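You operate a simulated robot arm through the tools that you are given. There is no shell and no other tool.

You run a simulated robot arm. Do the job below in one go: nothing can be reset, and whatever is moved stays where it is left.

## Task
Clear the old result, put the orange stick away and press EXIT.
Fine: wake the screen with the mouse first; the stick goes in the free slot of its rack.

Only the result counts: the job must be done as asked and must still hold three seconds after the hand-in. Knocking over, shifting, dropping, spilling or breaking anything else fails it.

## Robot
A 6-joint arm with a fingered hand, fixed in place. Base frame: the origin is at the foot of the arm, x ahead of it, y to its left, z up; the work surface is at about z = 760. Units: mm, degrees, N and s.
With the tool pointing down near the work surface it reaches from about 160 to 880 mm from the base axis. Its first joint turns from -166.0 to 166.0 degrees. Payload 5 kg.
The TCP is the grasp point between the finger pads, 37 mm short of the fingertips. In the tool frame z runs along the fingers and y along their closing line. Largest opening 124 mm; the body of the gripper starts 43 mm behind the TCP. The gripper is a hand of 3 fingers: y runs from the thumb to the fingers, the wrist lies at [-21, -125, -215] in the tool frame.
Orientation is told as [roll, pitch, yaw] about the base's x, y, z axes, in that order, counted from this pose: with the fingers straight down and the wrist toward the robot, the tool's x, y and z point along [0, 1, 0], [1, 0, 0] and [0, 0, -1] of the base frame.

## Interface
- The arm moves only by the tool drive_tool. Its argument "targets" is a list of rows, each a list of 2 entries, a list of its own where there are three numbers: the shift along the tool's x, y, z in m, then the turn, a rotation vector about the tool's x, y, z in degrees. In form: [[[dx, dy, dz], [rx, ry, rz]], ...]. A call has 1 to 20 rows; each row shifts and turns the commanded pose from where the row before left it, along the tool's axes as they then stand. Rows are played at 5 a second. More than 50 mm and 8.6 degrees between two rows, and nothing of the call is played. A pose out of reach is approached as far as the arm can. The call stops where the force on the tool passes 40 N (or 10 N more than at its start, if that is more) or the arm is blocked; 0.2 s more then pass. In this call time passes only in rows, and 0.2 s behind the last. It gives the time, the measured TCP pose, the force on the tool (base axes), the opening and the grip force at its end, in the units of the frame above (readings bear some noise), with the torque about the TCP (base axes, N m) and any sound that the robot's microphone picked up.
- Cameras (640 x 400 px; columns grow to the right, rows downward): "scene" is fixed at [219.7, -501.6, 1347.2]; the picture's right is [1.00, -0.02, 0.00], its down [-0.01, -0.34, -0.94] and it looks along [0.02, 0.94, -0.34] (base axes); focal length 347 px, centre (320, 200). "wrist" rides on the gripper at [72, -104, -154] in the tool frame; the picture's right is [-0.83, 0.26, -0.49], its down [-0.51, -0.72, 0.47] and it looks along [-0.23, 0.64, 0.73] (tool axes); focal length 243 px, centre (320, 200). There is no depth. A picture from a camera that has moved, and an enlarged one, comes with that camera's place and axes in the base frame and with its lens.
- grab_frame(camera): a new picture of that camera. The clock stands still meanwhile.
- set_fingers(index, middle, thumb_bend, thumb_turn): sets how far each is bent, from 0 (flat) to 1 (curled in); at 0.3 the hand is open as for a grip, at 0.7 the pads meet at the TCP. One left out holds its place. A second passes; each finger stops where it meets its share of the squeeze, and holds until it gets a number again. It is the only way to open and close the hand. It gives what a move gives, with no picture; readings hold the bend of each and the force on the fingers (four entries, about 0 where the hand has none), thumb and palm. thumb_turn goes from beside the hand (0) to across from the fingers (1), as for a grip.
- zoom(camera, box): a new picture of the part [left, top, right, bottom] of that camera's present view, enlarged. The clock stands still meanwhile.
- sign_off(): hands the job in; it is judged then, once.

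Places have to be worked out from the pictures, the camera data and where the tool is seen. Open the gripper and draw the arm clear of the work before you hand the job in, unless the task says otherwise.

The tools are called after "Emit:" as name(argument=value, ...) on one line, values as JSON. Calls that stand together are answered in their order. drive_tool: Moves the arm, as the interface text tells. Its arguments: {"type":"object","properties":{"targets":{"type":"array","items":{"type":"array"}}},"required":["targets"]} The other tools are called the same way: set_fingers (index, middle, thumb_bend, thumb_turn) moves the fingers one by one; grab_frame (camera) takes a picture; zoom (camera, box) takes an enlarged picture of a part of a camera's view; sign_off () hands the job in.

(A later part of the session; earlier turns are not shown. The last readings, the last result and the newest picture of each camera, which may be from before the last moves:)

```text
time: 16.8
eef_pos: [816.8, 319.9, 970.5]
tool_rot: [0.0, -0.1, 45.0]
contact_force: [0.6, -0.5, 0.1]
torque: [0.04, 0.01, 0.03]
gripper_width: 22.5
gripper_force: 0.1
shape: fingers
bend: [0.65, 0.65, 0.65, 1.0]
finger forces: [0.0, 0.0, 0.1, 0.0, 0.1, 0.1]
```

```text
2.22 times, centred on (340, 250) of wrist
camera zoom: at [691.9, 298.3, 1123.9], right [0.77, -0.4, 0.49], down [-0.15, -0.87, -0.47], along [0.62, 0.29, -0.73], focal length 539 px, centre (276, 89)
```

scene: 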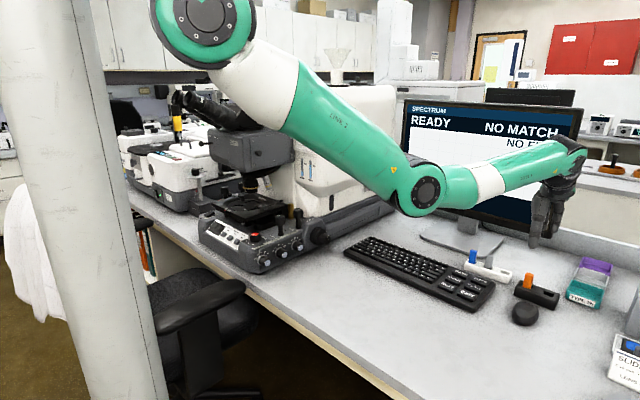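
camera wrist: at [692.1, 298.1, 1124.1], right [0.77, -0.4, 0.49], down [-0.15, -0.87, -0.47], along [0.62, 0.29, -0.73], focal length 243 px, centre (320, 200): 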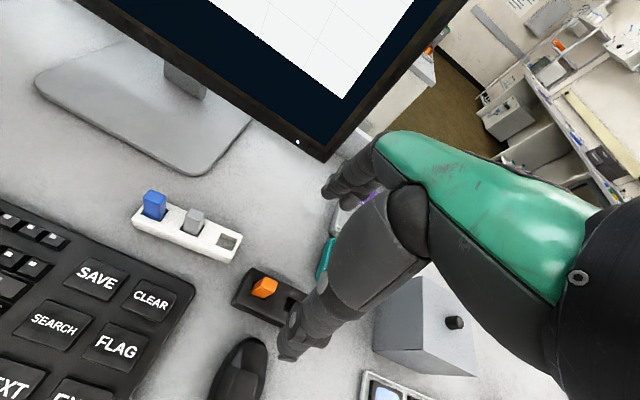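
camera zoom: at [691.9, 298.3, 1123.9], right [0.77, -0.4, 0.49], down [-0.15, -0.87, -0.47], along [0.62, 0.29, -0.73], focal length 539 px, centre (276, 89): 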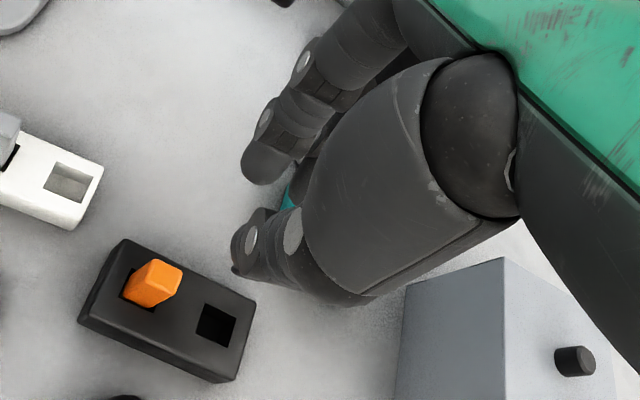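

Closed, the tips meet near the stick axis and lie about 40–45 mm below the TCP. I open partly (0.5), correct 2 mm sideways, and descend in stages toward TCP z≈840, so the tips stay just above the hub.

Emit:
set_fingers(index=0.5, middle=0.5, thumb_bend=0.5)

Emit:
drive_tool(targets=[[[0.0014, -0.002, 0.03], [0, 0, 0]], [[0, 0, 0.03], [0, 0, 0]], [[0, 0, 0.02], [0, 0, 0]]])

Emit:
zoom(camera="scene", box=[480, 220, 600, 320])

Emit:
zoom(camera="wrist", box=[240, 180, 400, 320])

```text
time: 17.8
eef_pos: [816.5, 320.6, 970.5]
tool_rot: [0.0, 0.0, 45.0]
contact_force: [0.2, -0.5, -0.1]
torque: [-0.04, -0.02, -0.02]
gripper_width: 67.0
gripper_force: 0.1
shape: fingers
bend: [0.5, 0.5, 0.5, 1.0]
finger forces: [0.0, 0.0, 0.0, 0.1, 0.0, 0.0]
```

```text
time: 18.6
eef_pos: [813.4, 321.9, 890.9]
tool_rot: [0.1, 0.0, 45.0]
contact_force: [0.7, 0.8, 0.0]
torque: [-0.01, -0.03, -0.02]
gripper_width: 66.8
gripper_force: 0.2
shape: fingers
bend: [0.5, 0.5, 0.5, 1.0]
finger forces: [0.0, 0.0, 0.1, 0.1, 0.0, 0.0]
```

```text
4.00 times, centred on (540, 270) of scene
camera zoom: at [219.7, -501.6, 1347.2], right [1.0, -0.02, 0.0], down [-0.01, -0.34, -0.94], along [0.02, 0.94, -0.34], focal length 1388 px, centre (-560, -80)
```

zoom: 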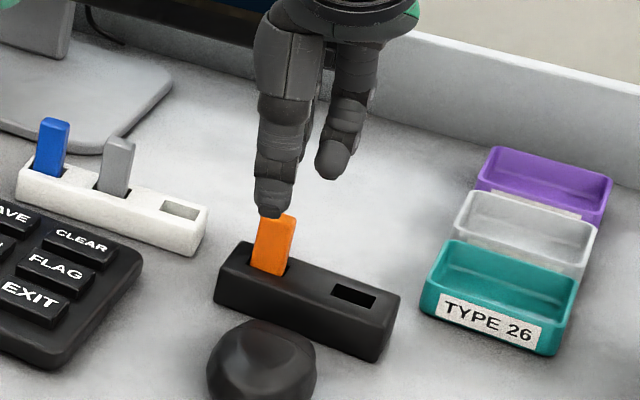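

```text
2.86 times, centred on (320, 250) of wrist
camera zoom: at [687.8, 298.8, 1043.5], right [0.77, -0.4, 0.49], down [-0.15, -0.87, -0.47], along [0.62, 0.29, -0.73], focal length 693 px, centre (320, 57)
```

zoom: 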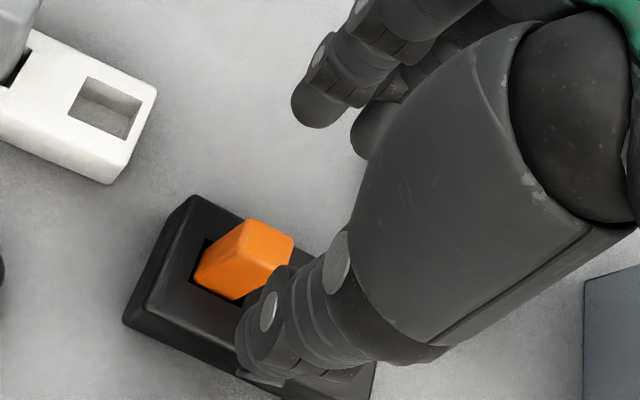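

Stick top again computes to (814,320), right under the TCP. I descend 40 mm more and check.

Emit:
drive_tool(targets=[[[0, 0, 0.02], [0, 0, 0]], [[0, 0, 0.02], [0, 0, 0]]])

Emit:
zoom(camera="scene", box=[480, 230, 600, 320])

Emit:
zoom(camera="wrist", box=[240, 180, 400, 320])

```text
time: 19.2
eef_pos: [811.6, 321.2, 850.9]
tool_rot: [0.1, 0.0, 45.0]
contact_force: [-0.2, 0.2, 0.2]
torque: [0.03, 0.0, -0.01]
gripper_width: 66.8
gripper_force: 0.0
shape: fingers
bend: [0.5, 0.5, 0.5, 1.0]
finger forces: [0.0, 0.1, 0.1, 0.0, 0.0, 0.0]
```

```text
4.44 times, centred on (540, 275) of scene
camera zoom: at [219.7, -501.6, 1347.2], right [1.0, -0.02, 0.0], down [-0.01, -0.34, -0.94], along [0.02, 0.94, -0.34], focal length 1543 px, centre (-658, -133)
```

zoom: 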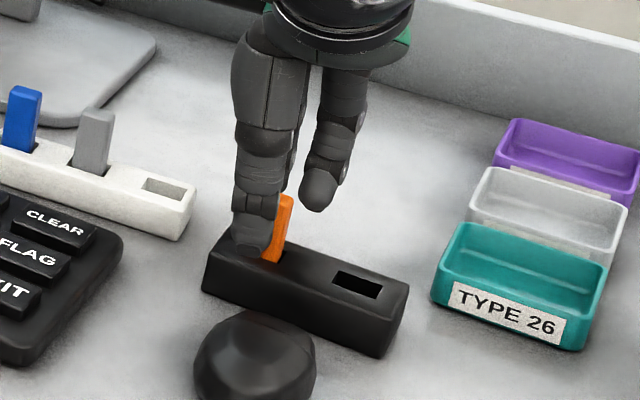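

```text
2.86 times, centred on (320, 250) of wrist
camera zoom: at [686.3, 298.3, 1002.9], right [0.77, -0.4, 0.49], down [-0.15, -0.87, -0.47], along [0.62, 0.29, -0.73], focal length 693 px, centre (320, 57)
```

zoom: 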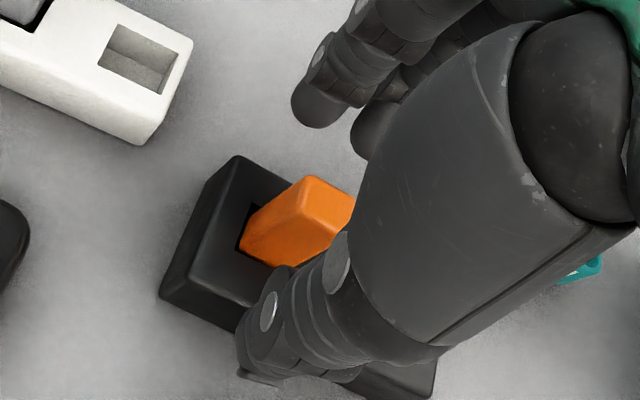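

The measured pose lags by about 3 mm here, so the arm is at its reach limit. I rise and tilt the hand 20° about the closing axis, so the wrist comes closer while the pads stay flush with the stick's faces.

Emit:
drive_tool(targets=[[[0, 0, -0.03], [0, 0, 0]], [[0, 0, -0.035], [0, 0, 0]], [[0, 0, 0], [0, -6.67, 0]], [[0, 0, 0], [0, -6.67, 0]], [[0, 0, 0], [0, -6.67, 0]], [[0, 0, 0], [0, 0, 0]]])

Emit:
zoom(camera="scene", box=[460, 180, 620, 320])

Emit:
grab_frame(camera="wrist")

```text
time: 20.6
eef_pos: [812.2, 321.0, 915.9]
tool_rot: [-20.1, 0.0, 45.0]
contact_force: [-0.1, 0.9, -0.8]
torque: [-0.01, 0.04, 0.0]
gripper_width: 67.0
gripper_force: 0.0
shape: fingers
bend: [0.5, 0.5, 0.5, 1.0]
finger forces: [0.1, 0.0, 0.0, 0.0, 0.0, 0.0]
```

```text
2.86 times, centred on (540, 250) of scene
camera zoom: at [219.7, -501.6, 1347.2], right [1.0, -0.02, 0.0], down [-0.01, -0.34, -0.94], along [0.02, 0.94, -0.34], focal length 992 px, centre (-309, 57)
```

zoom: 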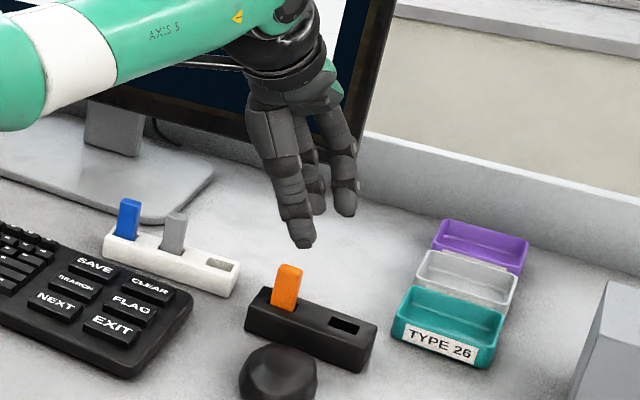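

```text
taken
camera wrist: at [652.2, 332.4, 1034.5], right [0.62, -0.25, 0.75], down [-0.06, -0.96, -0.27], along [0.78, 0.12, -0.61], focal length 243 px, centre (320, 200)
```

wrist: 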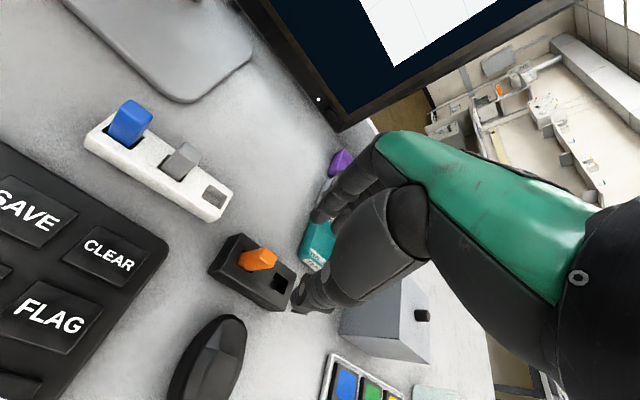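

At the 20° tilt, the TCP holds at about (811, 321, 915). I descend vertically three quarters of the way, aiming for the finger pads to straddle the stick.

Emit:
drive_tool(targets=[[[0.0085, 0.0003, 0.0174], [0, 0, 0]], [[0.0085, 0.0003, 0.0174], [0, 0, 0]], [[0.0085, 0.0003, 0.0174], [0, 0, 0]]])

Emit:
zoom(camera="scene", box=[480, 230, 600, 320])

Emit:
zoom(camera="wrist", box=[220, 160, 400, 320])

```text
time: 21.4
eef_pos: [808.4, 325.1, 856.8]
tool_rot: [-20.1, 0.0, 45.0]
contact_force: [0.5, 0.0, -0.4]
torque: [0.05, 0.0, -0.04]
gripper_width: 67.3
gripper_force: 0.0
shape: fingers
bend: [0.5, 0.5, 0.5, 1.0]
finger forces: [0.1, 0.1, 0.0, 0.0, 0.1, 0.0]
```

```text
4.44 times, centred on (540, 275) of scene
camera zoom: at [219.7, -501.6, 1347.2], right [1.0, -0.02, 0.0], down [-0.01, -0.34, -0.94], along [0.02, 0.94, -0.34], focal length 1543 px, centre (-658, -133)
```

zoom: 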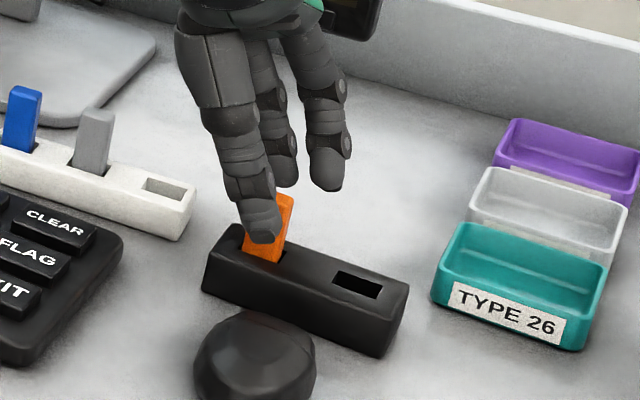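

```text
2.50 times, centred on (310, 240) of wrist
camera zoom: at [647.9, 337.2, 977.6], right [0.62, -0.25, 0.75], down [-0.06, -0.96, -0.27], along [0.78, 0.12, -0.61], focal length 606 px, centre (345, 100)
```

zoom: 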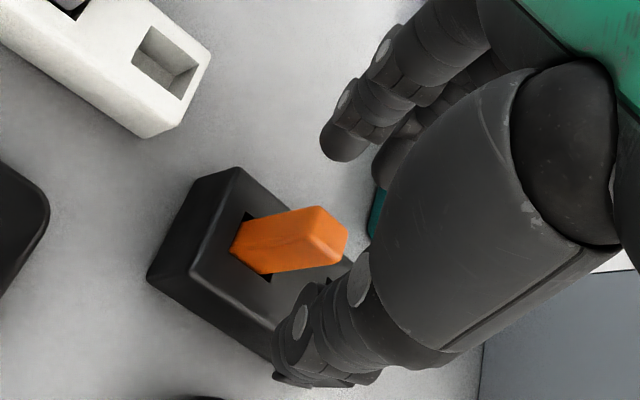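

The thumb is in front of the stick and index and middle behind it, well centred. I descend the last 18 mm.

Emit:
drive_tool(targets=[[[0.004, 0.0002, 0.009], [0, 0, 0]], [[0.0035, 0.0002, 0.008], [0, 0, 0]]])

Emit:
zoom(camera="scene", box=[490, 240, 580, 310])

Emit:
zoom(camera="wrist", box=[220, 160, 400, 320])

```text
time: 22.0
eef_pos: [807.7, 328.0, 839.7]
tool_rot: [-20.0, -0.1, 44.9]
contact_force: [-0.2, -0.3, 0.4]
torque: [-0.01, 0.01, -0.01]
gripper_width: 67.1
gripper_force: 0.1
shape: fingers
bend: [0.5, 0.5, 0.5, 1.0]
finger forces: [0.0, 0.0, 0.1, 0.0, 0.0, 0.1]
```

```text
5.71 times, centred on (535, 275) of scene
camera zoom: at [219.7, -501.6, 1347.2], right [1.0, -0.02, 0.0], down [-0.01, -0.34, -0.94], along [0.02, 0.94, -0.34], focal length 1983 px, centre (-909, -229)
```

zoom: 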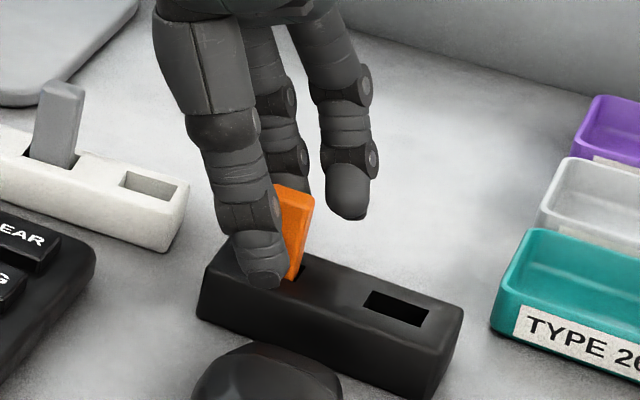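

```text
2.50 times, centred on (310, 240) of wrist
camera zoom: at [647.7, 338.6, 959.4], right [0.62, -0.25, 0.75], down [-0.06, -0.96, -0.27], along [0.78, 0.12, -0.61], focal length 606 px, centre (345, 100)
```

zoom: 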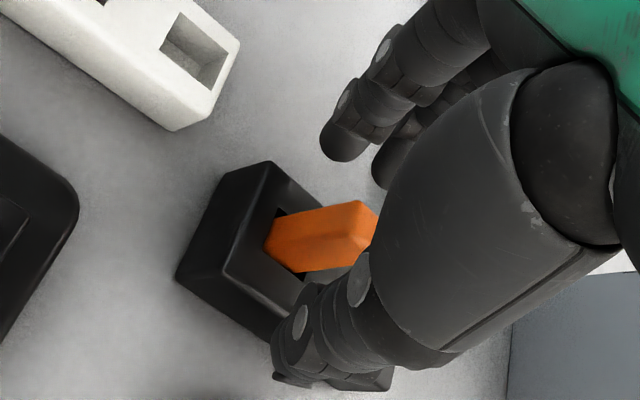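

The pads straddle the stick above the hub. I close gently first.

Emit:
set_fingers(index=0.63, middle=0.63, thumb_bend=0.63)

Emit:
zoom(camera="scene", box=[490, 240, 580, 310])

Emit:
zoom(camera="wrist", box=[240, 160, 400, 300])

```text
time: 23.0
eef_pos: [807.0, 327.2, 840.0]
tool_rot: [-19.9, 0.0, 45.0]
contact_force: [0.1, 1.1, 0.2]
torque: [0.0, 0.03, 0.01]
gripper_width: 28.3
gripper_force: 0.0
shape: fingers
bend: [0.63, 0.63, 0.63, 1.0]
finger forces: [0.0, 0.0, 0.0, 0.0, 0.0, 0.1]
```

```text
5.71 times, centred on (535, 275) of scene
camera zoom: at [219.7, -501.6, 1347.2], right [1.0, -0.02, 0.0], down [-0.01, -0.34, -0.94], along [0.02, 0.94, -0.34], focal length 1983 px, centre (-909, -229)
```

zoom: 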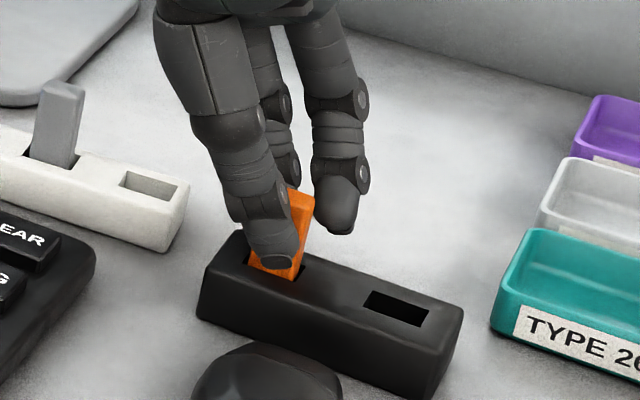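

```text
2.86 times, centred on (320, 230) of wrist
camera zoom: at [647.7, 338.5, 959.4], right [0.62, -0.25, 0.75], down [-0.06, -0.96, -0.27], along [0.78, 0.12, -0.61], focal length 693 px, centre (320, 114)
```

zoom: 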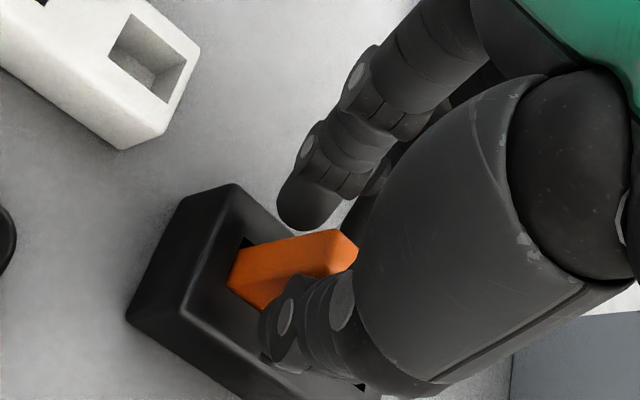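

The stick sits between thumb and the two fingers. I close to grip.

Emit:
set_fingers(index=0.8, middle=0.8, thumb_bend=0.8)

Emit:
zoom(camera="scene", box=[490, 240, 580, 310])

Emit:
zoom(camera="wrist", box=[240, 160, 400, 300])

```text
time: 24.0
eef_pos: [807.0, 326.7, 839.9]
tool_rot: [-19.9, 0.0, 45.0]
contact_force: [-0.8, 0.6, -0.5]
torque: [0.02, 0.09, -0.05]
gripper_width: 8.7
gripper_force: 16.5
shape: fingers
bend: [0.72, 0.8, 0.73, 1.0]
finger forces: [13.3, 6.6, 0.1, 0.1, 13.9, 0.1]
```

```text
5.71 times, centred on (535, 275) of scene
camera zoom: at [219.7, -501.6, 1347.2], right [1.0, -0.02, 0.0], down [-0.01, -0.34, -0.94], along [0.02, 0.94, -0.34], focal length 1983 px, centre (-909, -229)
```

zoom: 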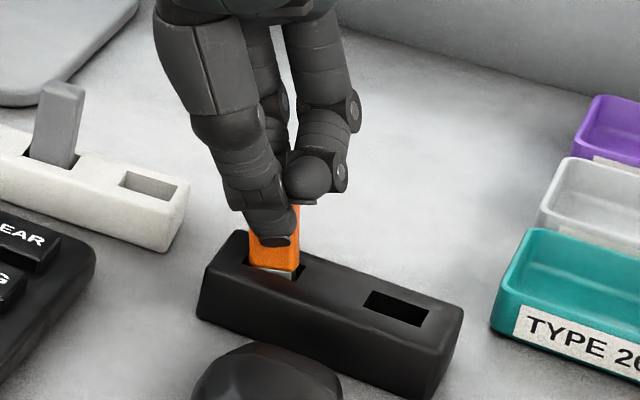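

```text
2.86 times, centred on (320, 230) of wrist
camera zoom: at [647.7, 338.6, 959.4], right [0.62, -0.25, 0.75], down [-0.06, -0.96, -0.27], along [0.78, 0.12, -0.61], focal length 693 px, centre (320, 114)
```

zoom: 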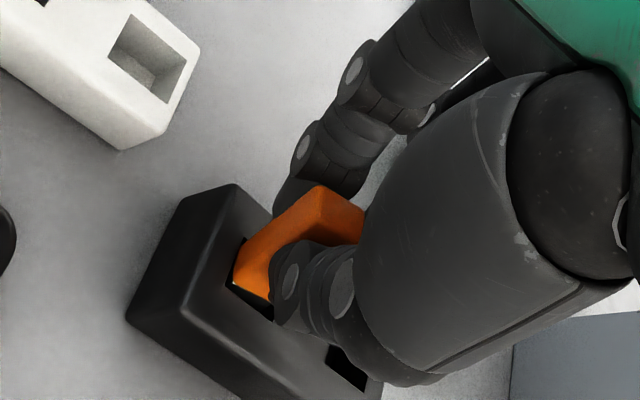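

The middle finger curled past the stick's edge and the stick twisted slightly, so this grip is off-centre. I open again and look where the stick settles.

Emit:
set_fingers(index=0.55, middle=0.5, thumb_bend=0.55)

Emit:
zoom(camera="scene", box=[490, 240, 580, 310])

Emit:
zoom(camera="wrist", box=[240, 160, 400, 300])

```text
time: 25.0
eef_pos: [806.9, 325.8, 840.0]
tool_rot: [-20.0, 0.0, 44.8]
contact_force: [0.6, 0.2, -0.4]
torque: [-0.02, -0.01, 0.0]
gripper_width: 51.5
gripper_force: 0.1
shape: fingers
bend: [0.55, 0.5, 0.55, 1.0]
finger forces: [0.0, 0.1, 0.1, 0.0, 0.0, 0.0]
```

```text
5.71 times, centred on (535, 275) of scene
camera zoom: at [219.7, -501.6, 1347.2], right [1.0, -0.02, 0.0], down [-0.01, -0.34, -0.94], along [0.02, 0.94, -0.34], focal length 1983 px, centre (-909, -229)
```

zoom: 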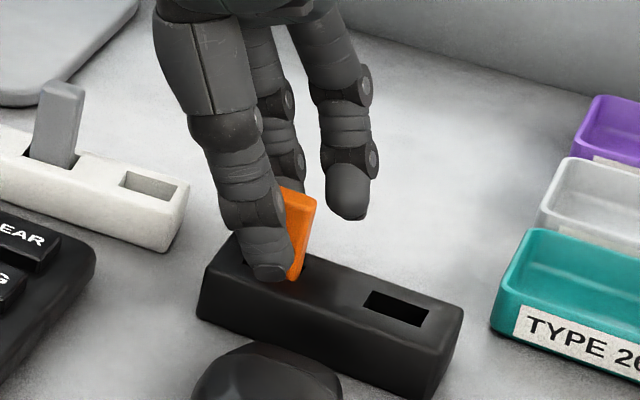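

```text
2.86 times, centred on (320, 230) of wrist
camera zoom: at [647.7, 338.5, 959.3], right [0.62, -0.25, 0.75], down [-0.06, -0.96, -0.27], along [0.78, 0.12, -0.61], focal length 693 px, centre (320, 114)
```

zoom: 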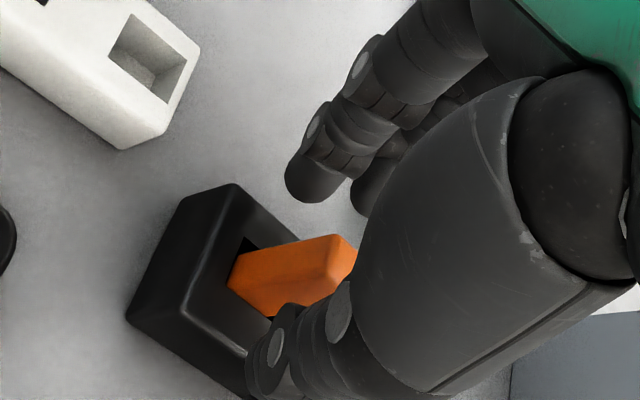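

The stick dropped back into place. Since the stick lies in line with the index finger and thumb, I pinch with just those two and keep the middle finger open.

Emit:
set_fingers(index=0.8, middle=0.4, thumb_bend=0.8)

Emit:
zoom(camera="scene", box=[490, 240, 580, 310])

Emit:
zoom(camera="wrist", box=[240, 160, 400, 300])

```text
time: 26.0
eef_pos: [807.0, 326.7, 838.5]
tool_rot: [-20.0, 0.0, 45.0]
contact_force: [-1.4, -2.8, -3.0]
torque: [-0.08, 0.02, -0.09]
gripper_width: 14.6
gripper_force: 16.2
shape: fingers
bend: [0.71, 0.4, 0.72, 1.0]
finger forces: [15.0, 0.1, 0.0, 0.0, 17.3, 0.0]
```

```text
5.71 times, centred on (535, 275) of scene
camera zoom: at [219.7, -501.6, 1347.2], right [1.0, -0.02, 0.0], down [-0.01, -0.34, -0.94], along [0.02, 0.94, -0.34], focal length 1983 px, centre (-909, -229)
```

zoom: 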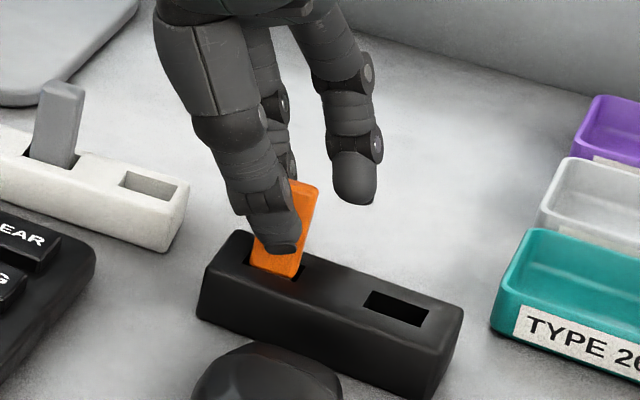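

```text
2.86 times, centred on (320, 230) of wrist
camera zoom: at [647.6, 338.4, 959.1], right [0.62, -0.25, 0.75], down [-0.06, -0.96, -0.27], along [0.78, 0.12, -0.61], focal length 693 px, centre (320, 114)
```

zoom: 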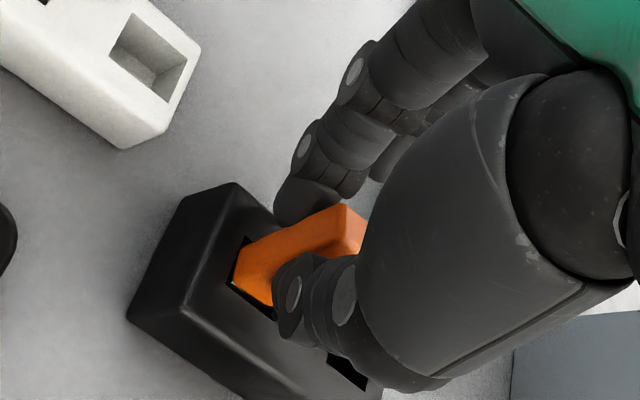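

Index 15 N and thumb 17 N hold the stick. I lift slowly straight up 12 mm and check.

Emit:
drive_tool(targets=[[[-0.0014, 0, -0.0038], [0, 0, 0]], [[-0.0014, 0, -0.0038], [0, 0, 0]], [[-0.0014, 0, -0.0038], [0, 0, 0]]])

Emit:
zoom(camera="scene", box=[490, 240, 580, 310])

Emit:
zoom(camera="wrist", box=[240, 160, 400, 300])

```text
time: 26.8
eef_pos: [807.5, 326.6, 851.3]
tool_rot: [-20.0, 0.1, 44.9]
contact_force: [1.0, 1.5, -1.1]
torque: [0.13, -0.12, 0.01]
gripper_width: 14.4
gripper_force: 15.7
shape: fingers
bend: [0.71, 0.4, 0.72, 1.0]
finger forces: [16.6, 0.1, 0.1, 0.0, 14.4, 0.0]
```

```text
5.71 times, centred on (535, 275) of scene
camera zoom: at [219.7, -501.6, 1347.2], right [1.0, -0.02, 0.0], down [-0.01, -0.34, -0.94], along [0.02, 0.94, -0.34], focal length 1983 px, centre (-909, -229)
```

zoom: 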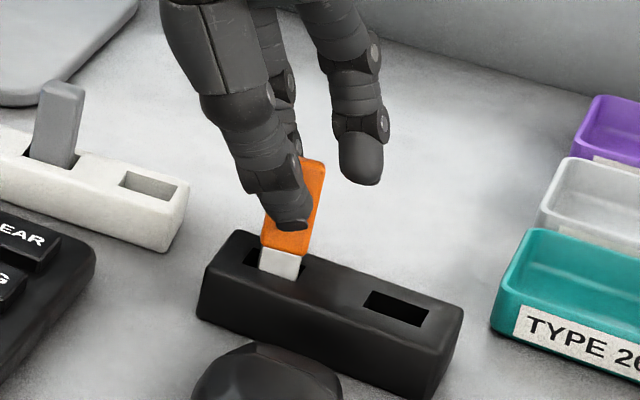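

```text
2.86 times, centred on (320, 230) of wrist
camera zoom: at [648.3, 338.3, 970.1], right [0.62, -0.25, 0.75], down [-0.06, -0.96, -0.27], along [0.78, 0.12, -0.61], focal length 693 px, centre (320, 114)
```

zoom: 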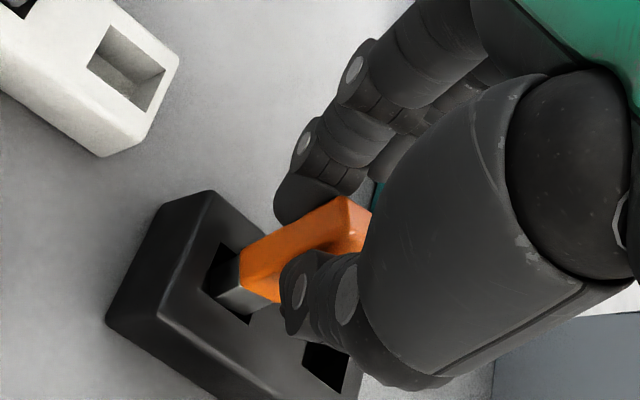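

The stick is coming out with its silver plug showing. I keep lifting straight up.

Emit:
drive_tool(targets=[[[-0.0021, 0, -0.0056], [0, 0, 0]], [[-0.0021, 0, -0.0056], [0, 0, 0]], [[-0.0021, 0, -0.0056], [0, 0, 0]], [[-0.0034, 0, -0.0094], [0, 0, 0]], [[-0.0034, 0, -0.0094], [0, 0, 0]]])

Emit:
zoom(camera="scene", box=[490, 230, 580, 300])

Emit:
zoom(camera="wrist", box=[200, 140, 400, 300])

```text
time: 28.0
eef_pos: [807.7, 325.3, 887.8]
tool_rot: [-20.0, 0.0, 45.0]
contact_force: [-0.4, -1.1, -0.6]
torque: [-0.01, -0.03, 0.0]
gripper_width: 14.6
gripper_force: 15.9
shape: fingers
bend: [0.71, 0.4, 0.72, 1.0]
finger forces: [16.1, 0.0, 0.0, 0.1, 15.9, 0.0]
```

```text
5.71 times, centred on (535, 265) of scene
camera zoom: at [219.7, -501.6, 1347.2], right [1.0, -0.02, 0.0], down [-0.01, -0.34, -0.94], along [0.02, 0.94, -0.34], focal length 1983 px, centre (-909, -171)
```

zoom: 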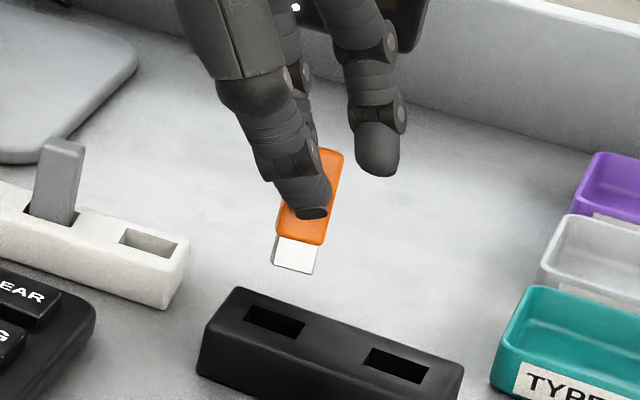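

```text
2.50 times, centred on (300, 220) of wrist
camera zoom: at [647.8, 337.9, 1008.1], right [0.62, -0.25, 0.75], down [-0.06, -0.96, -0.27], along [0.78, 0.12, -0.61], focal length 606 px, centre (370, 150)
```

zoom: 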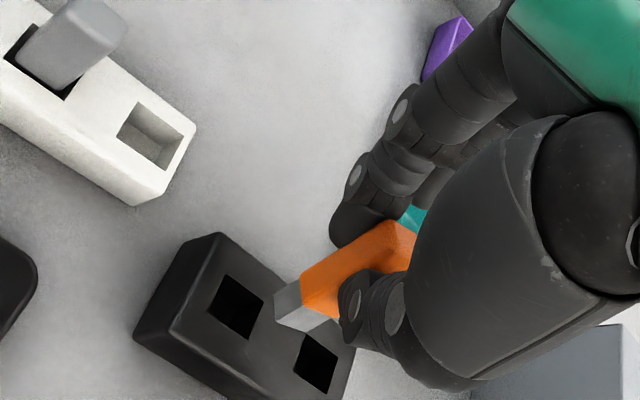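

The stick is out and firmly held, but pads tilted it so its top leans about 20° away from the robot. I rise more and rotate the hand about the horizontal rack axis to bring the stick upright; this also helps the reach.

Emit:
drive_tool(targets=[[[-0.0068, 0, -0.0188], [0, 0, 0]], [[-0.0068, 0, -0.0188], [0, 0, 0]], [[0, 0, 0], [-6.97, 0, 2.54]], [[0, 0, 0], [-6.97, 0, 2.54]], [[0, 0, 0], [-6.97, 0, 2.54]], [[0, 0, 0], [0, 0, 0]]])

Emit:
zoom(camera="scene", box=[480, 180, 600, 300])

Emit:
grab_frame(camera="wrist")

Emit:
grab_frame(camera="scene")

```text
time: 29.4
eef_pos: [807.4, 326.4, 930.3]
tool_rot: [-20.0, -22.2, 45.0]
contact_force: [-0.4, 0.9, -0.6]
torque: [-0.01, 0.0, 0.0]
gripper_width: 14.5
gripper_force: 16.1
shape: fingers
bend: [0.71, 0.4, 0.73, 1.0]
finger forces: [15.9, 0.0, 0.0, 0.0, 15.9, 0.1]
```

```text
3.33 times, centred on (540, 240) of scene
camera zoom: at [219.7, -501.6, 1347.2], right [1.0, -0.02, 0.0], down [-0.01, -0.34, -0.94], along [0.02, 0.94, -0.34], focal length 1157 px, centre (-413, 67)
```

zoom: 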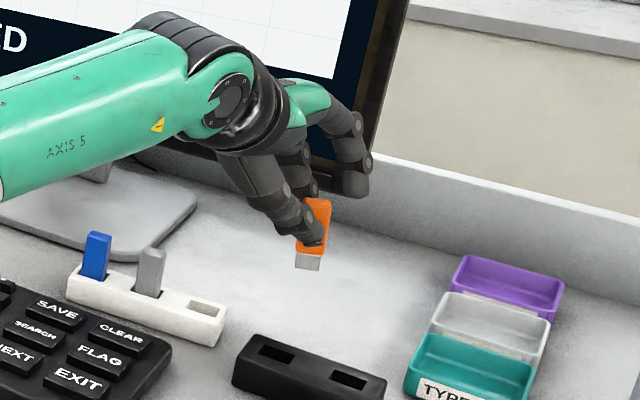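

```text
taken
camera wrist: at [622.1, 311.7, 999.5], right [0.4, -0.46, 0.79], down [0.05, -0.85, -0.52], along [0.91, 0.25, -0.32], focal length 243 px, centre (320, 200)
```

wrist: 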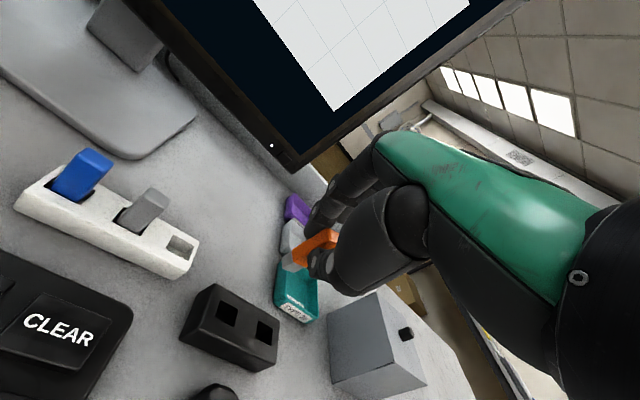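

```text
taken
```

scene: 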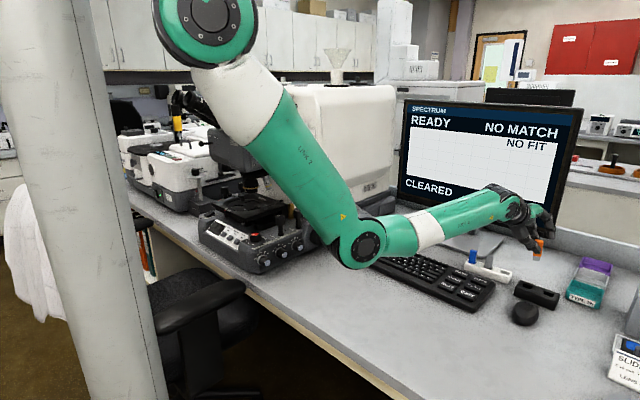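

Both views now show the stick held close to upright. I zoom in to measure its lean and position.

Emit:
zoom(camera="wrist", box=[260, 200, 360, 290])

Emit:
zoom(camera="scene", box=[510, 220, 570, 270])

```text
4.44 times, centred on (310, 245) of wrist
camera zoom: at [622.1, 311.7, 999.5], right [0.4, -0.46, 0.79], down [0.05, -0.85, -0.52], along [0.91, 0.25, -0.32], focal length 1078 px, centre (364, 0)
```

zoom: 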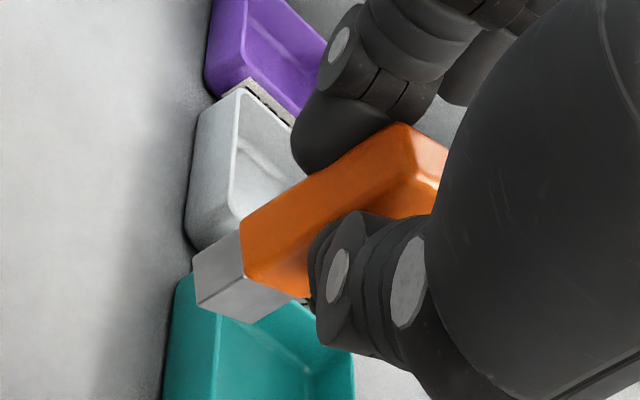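

```text
8.00 times, centred on (540, 245) of scene
camera zoom: at [219.7, -501.6, 1347.2], right [1.0, -0.02, 0.0], down [-0.01, -0.34, -0.94], along [0.02, 0.94, -0.34], focal length 2777 px, centre (-1440, -160)
```

zoom: 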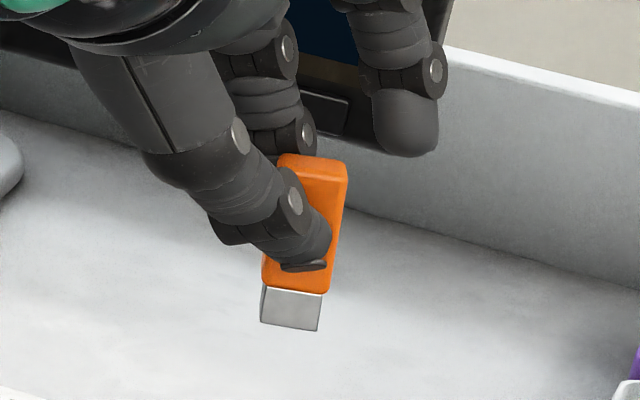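

The stick now leans about 7° toward the robot and 3° left, and the white rack is yawed about 5° relative to the hub. I apply one small combined correction (about 8°).

Emit:
drive_tool(targets=[[[0, 0, 0], [2.22, 2.34, -2.67]], [[0, 0, 0], [2.22, 2.34, -2.67]], [[0, 0, 0], [0, 0, 0]]])

Emit:
zoom(camera="wrist", box=[260, 200, 360, 290])

Emit:
zoom(camera="scene", box=[510, 220, 570, 270])

```text
time: 30.2
eef_pos: [807.7, 325.9, 928.3]
tool_rot: [-16.7, -16.3, 48.9]
contact_force: [0.0, -0.4, -1.1]
torque: [-0.01, 0.01, 0.02]
gripper_width: 14.3
gripper_force: 15.8
shape: fingers
bend: [0.71, 0.4, 0.73, 1.0]
finger forces: [15.9, 0.0, 0.0, 0.1, 15.8, 0.1]
```

```text
4.44 times, centred on (310, 245) of wrist
camera zoom: at [633.0, 298.9, 1020.4], right [0.53, -0.39, 0.75], down [0.07, -0.86, -0.5], along [0.85, 0.31, -0.43], focal length 1078 px, centre (364, 0)
```

zoom: 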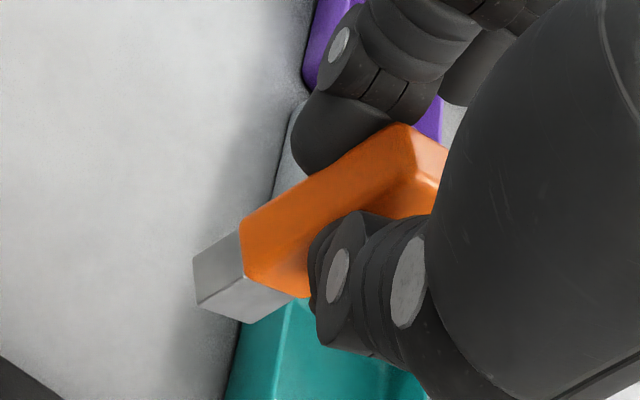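

```text
8.00 times, centred on (540, 245) of scene
camera zoom: at [219.7, -501.6, 1347.2], right [1.0, -0.02, 0.0], down [-0.01, -0.34, -0.94], along [0.02, 0.94, -0.34], focal length 2777 px, centre (-1440, -160)
```

zoom: 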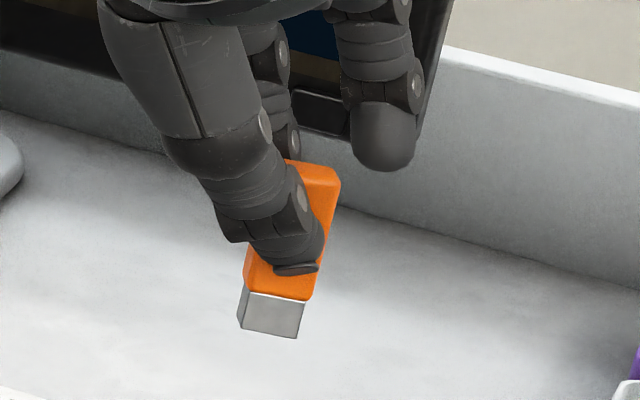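

The stick is now upright within about 2°, its bottom centre at about (828,331,860). I carry it at this height to above the free white slot.

Emit:
drive_tool(targets=[[[0.0234, 0.0087, -0.0043], [0, 0, 0]], [[0.0234, 0.0087, -0.0043], [0, 0, 0]], [[0.0234, 0.0087, -0.0043], [0, 0, 0]], [[0, 0, 0], [0, 0, 0]]])

Emit:
grab_frame(camera="wrist")

Emit:
zoom(camera="wrist", box=[180, 190, 360, 310])

Emit:
zoom(camera="scene", box=[450, 200, 550, 290])

```text
time: 31.2
eef_pos: [772.6, 392.8, 928.7]
tool_rot: [-16.5, -16.3, 48.9]
contact_force: [-0.2, -0.5, 0.6]
torque: [-0.02, -0.01, -0.02]
gripper_width: 14.4
gripper_force: 15.9
shape: fingers
bend: [0.71, 0.4, 0.73, 1.0]
finger forces: [16.0, 0.0, 0.0, 0.0, 16.0, 0.1]
```

```text
taken
camera wrist: at [597.1, 365.8, 1020.2], right [0.53, -0.39, 0.75], down [0.07, -0.86, -0.5], along [0.85, 0.31, -0.43], focal length 243 px, centre (320, 200)
```

wrist: 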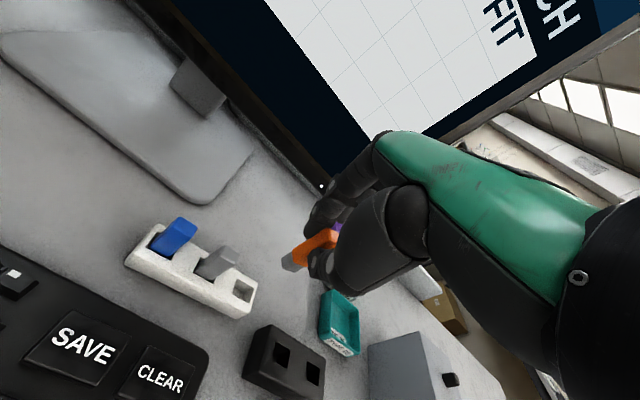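

```text
3.33 times, centred on (270, 250) of wrist
camera zoom: at [597.1, 365.8, 1020.2], right [0.53, -0.39, 0.75], down [0.07, -0.86, -0.5], along [0.85, 0.31, -0.43], focal length 809 px, centre (487, 33)
```

zoom: 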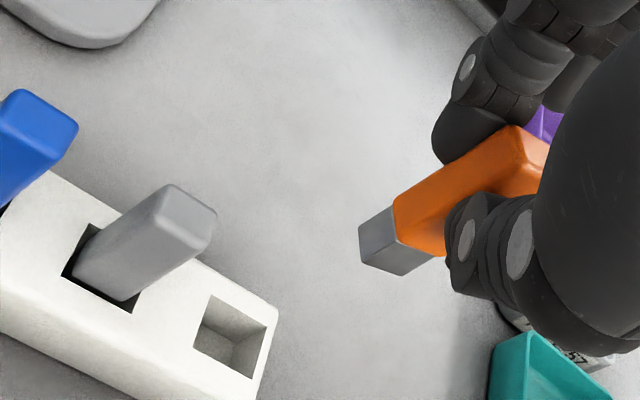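

```text
4.44 times, centred on (500, 245) of scene
camera zoom: at [219.7, -501.6, 1347.2], right [1.0, -0.02, 0.0], down [-0.01, -0.34, -0.94], along [0.02, 0.94, -0.34], focal length 1543 px, centre (-480, 0)
```

zoom: 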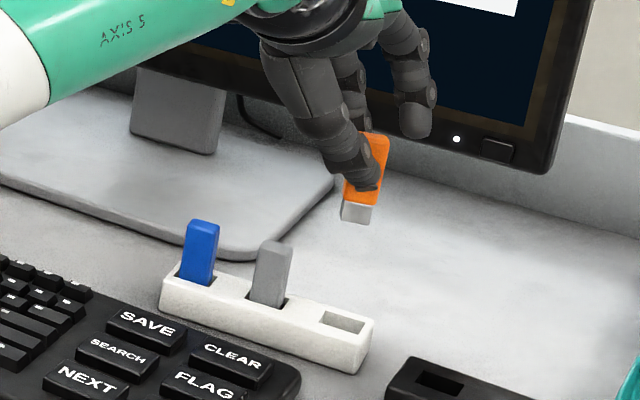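

Comparing both views, the stick bottom (z≈862) is about 5 mm short in x of the slot at (792.5,397). I shift +4.5 mm in x and lower 45 mm.

Emit:
drive_tool(targets=[[[0.003, -0.0033, 0.0143], [0, 0, 0]], [[0.003, -0.0033, 0.0143], [0, 0, 0]], [[0.003, -0.0033, 0.0143], [0, 0, 0]], [[0, 0, 0], [0, 0, 0]]])

Emit:
zoom(camera="wrist", box=[220, 190, 360, 300])

Emit:
zoom(camera="scene", box=[460, 220, 540, 290])

```text
time: 32.2
eef_pos: [777.6, 392.9, 884.7]
tool_rot: [-16.6, -16.4, 48.9]
contact_force: [0.6, -1.1, 0.0]
torque: [-0.02, 0.03, 0.02]
gripper_width: 14.4
gripper_force: 16.6
shape: fingers
bend: [0.71, 0.4, 0.73, 1.0]
finger forces: [16.0, 0.1, 0.0, 0.0, 16.0, 0.0]
```

```text
3.64 times, centred on (290, 245) of wrist
camera zoom: at [602.2, 365.1, 975.6], right [0.53, -0.39, 0.75], down [0.07, -0.86, -0.5], along [0.85, 0.31, -0.43], focal length 882 px, centre (429, 36)
```

zoom: 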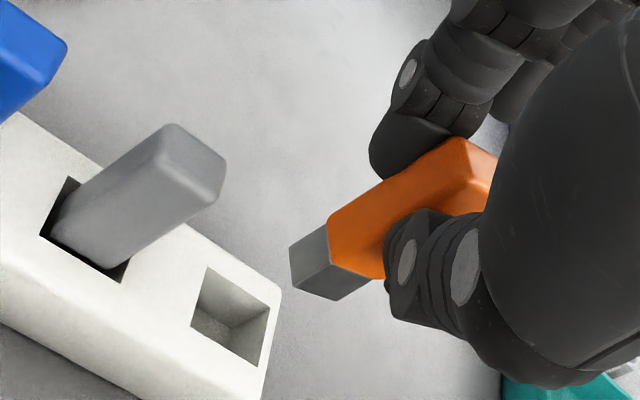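

```text
5.71 times, centred on (500, 255) of scene
camera zoom: at [219.7, -501.6, 1347.2], right [1.0, -0.02, 0.0], down [-0.01, -0.34, -0.94], along [0.02, 0.94, -0.34], focal length 1983 px, centre (-709, -114)
```

zoom: 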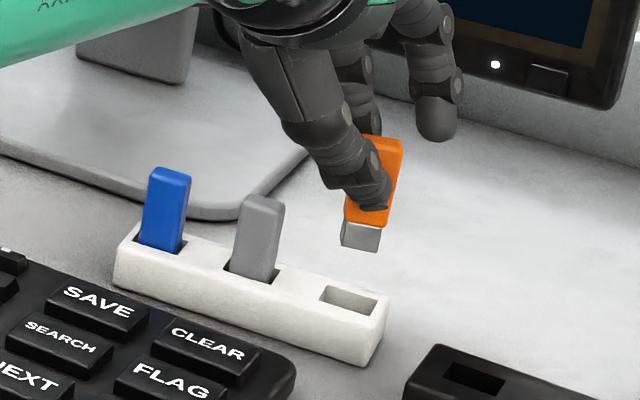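

At z≈817 the stick bottom is within 2 mm of the slot centre in both views. I lower 30 mm to just above the slot.

Emit:
drive_tool(targets=[[[0.0026, -0.0025, 0.0093], [0, 0, 0]], [[0.0026, -0.0025, 0.0093], [0, 0, 0]], [[0.0026, -0.0025, 0.0093], [0, 0, 0]], [[0, 0, 0], [0, 0, 0]]])

Emit:
zoom(camera="wrist", box=[240, 200, 340, 290])

Emit:
zoom(camera="scene", box=[470, 235, 540, 290])

```text
time: 33.2
eef_pos: [779.7, 393.3, 853.7]
tool_rot: [-16.6, -16.3, 48.8]
contact_force: [0.0, 0.4, 0.1]
torque: [0.03, 0.01, 0.03]
gripper_width: 14.2
gripper_force: 16.2
shape: fingers
bend: [0.71, 0.4, 0.73, 1.0]
finger forces: [16.0, 0.0, 0.0, 0.0, 16.0, 0.0]
```

```text
4.44 times, centred on (290, 245) of wrist
camera zoom: at [603.6, 366.1, 945.5], right [0.53, -0.39, 0.75], down [0.07, -0.86, -0.5], along [0.85, 0.31, -0.43], focal length 1078 px, centre (453, 0)
```

zoom: 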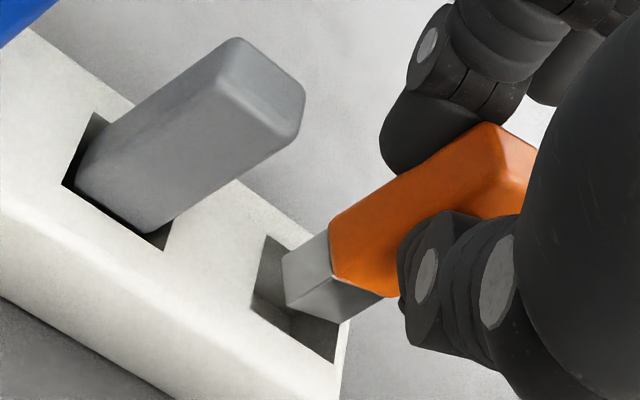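

```text
7.27 times, centred on (505, 262) of scene
camera zoom: at [219.7, -501.6, 1347.2], right [1.0, -0.02, 0.0], down [-0.01, -0.34, -0.94], along [0.02, 0.94, -0.34], focal length 2524 px, centre (-1026, -254)
```

zoom: 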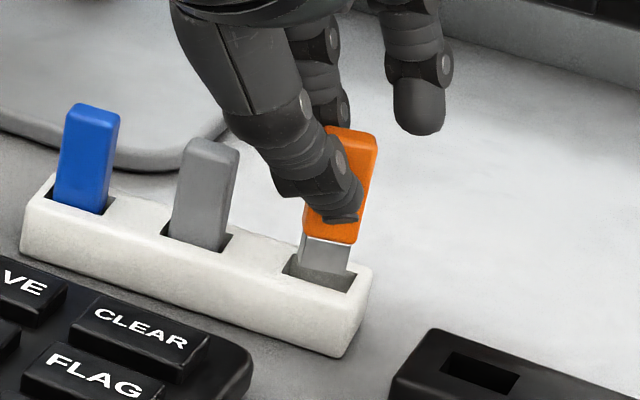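

The plug is right at the slot mouth, centred in both views. I lower another 12 mm slowly while watching the force.

Emit:
drive_tool(targets=[[[0.0011, -0.0011, 0.0037], [0, 0, 0]], [[0.0011, -0.0011, 0.0037], [0, 0, 0]], [[0.0011, -0.0011, 0.0037], [0, 0, 0]]])

Emit:
zoom(camera="wrist", box=[240, 200, 340, 290])

Emit:
zoom(camera="scene", box=[470, 235, 540, 290])

```text
time: 34.0
eef_pos: [778.2, 393.8, 842.0]
tool_rot: [-16.6, -16.4, 48.9]
contact_force: [0.4, -0.1, 0.0]
torque: [-0.02, -0.03, -0.01]
gripper_width: 14.5
gripper_force: 16.0
shape: fingers
bend: [0.71, 0.4, 0.73, 1.0]
finger forces: [16.0, 0.0, 0.1, 0.0, 16.1, 0.0]
```

```text
4.44 times, centred on (290, 245) of wrist
camera zoom: at [603.1, 365.8, 933.6], right [0.53, -0.39, 0.75], down [0.07, -0.86, -0.5], along [0.85, 0.31, -0.43], focal length 1078 px, centre (453, 0)
```

zoom: 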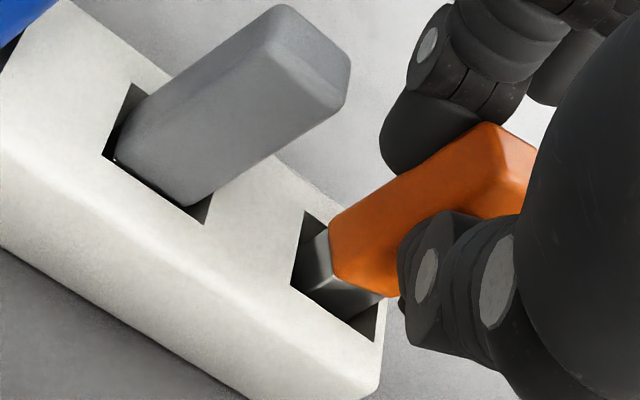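

```text
7.27 times, centred on (505, 262) of scene
camera zoom: at [219.7, -501.6, 1347.2], right [1.0, -0.02, 0.0], down [-0.01, -0.34, -0.94], along [0.02, 0.94, -0.34], focal length 2524 px, centre (-1026, -254)
```

zoom: 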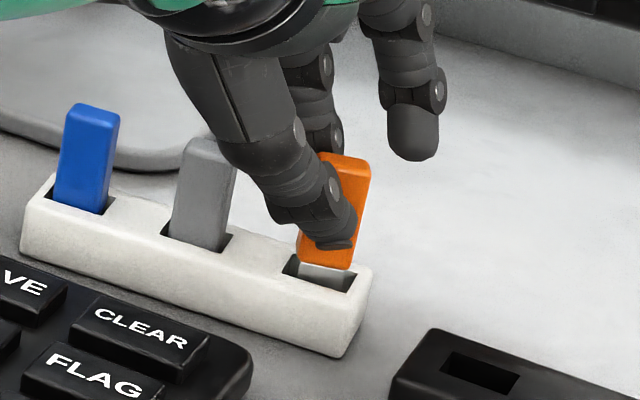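

The plug is inside the slot without contact force. I lower 6 mm more in small steps.

Emit:
drive_tool(targets=[[[0.0008, -0.0008, 0.0028], [0, 0, 0]], [[0.0008, -0.0008, 0.0028], [0, 0, 0]]])

Emit:
zoom(camera="wrist", box=[240, 200, 340, 290])

Emit:
zoom(camera="scene", box=[470, 235, 540, 290])

```text
time: 34.6
eef_pos: [778.8, 393.3, 836.4]
tool_rot: [-16.6, -16.5, 48.8]
contact_force: [-1.3, -0.1, 4.2]
torque: [-0.01, -0.03, -0.02]
gripper_width: 14.3
gripper_force: 16.9
shape: fingers
bend: [0.71, 0.4, 0.73, 1.0]
finger forces: [16.1, 0.0, 0.1, 0.0, 17.8, 0.0]
```

```text
4.44 times, centred on (290, 245) of wrist
camera zoom: at [603.5, 366.9, 928.0], right [0.53, -0.39, 0.75], down [0.07, -0.86, -0.5], along [0.85, 0.32, -0.43], focal length 1078 px, centre (453, 0)
```

zoom: 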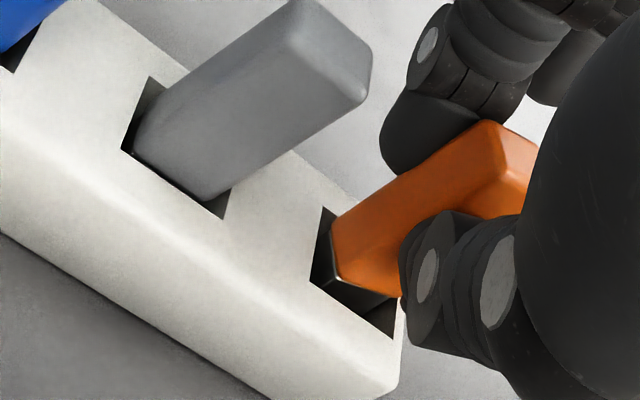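

```text
7.27 times, centred on (505, 262) of scene
camera zoom: at [219.7, -501.6, 1347.2], right [1.0, -0.02, 0.0], down [-0.01, -0.34, -0.94], along [0.02, 0.94, -0.34], focal length 2524 px, centre (-1026, -254)
```

zoom: 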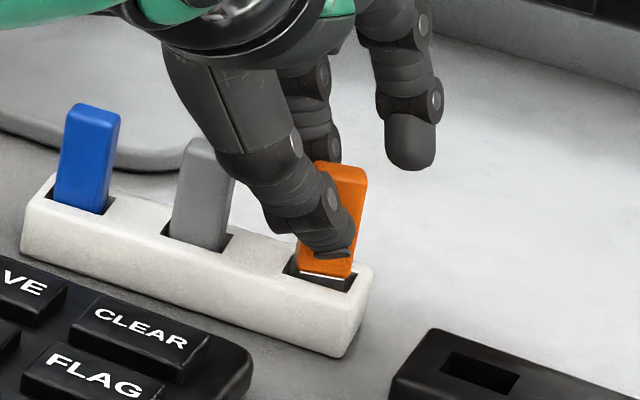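

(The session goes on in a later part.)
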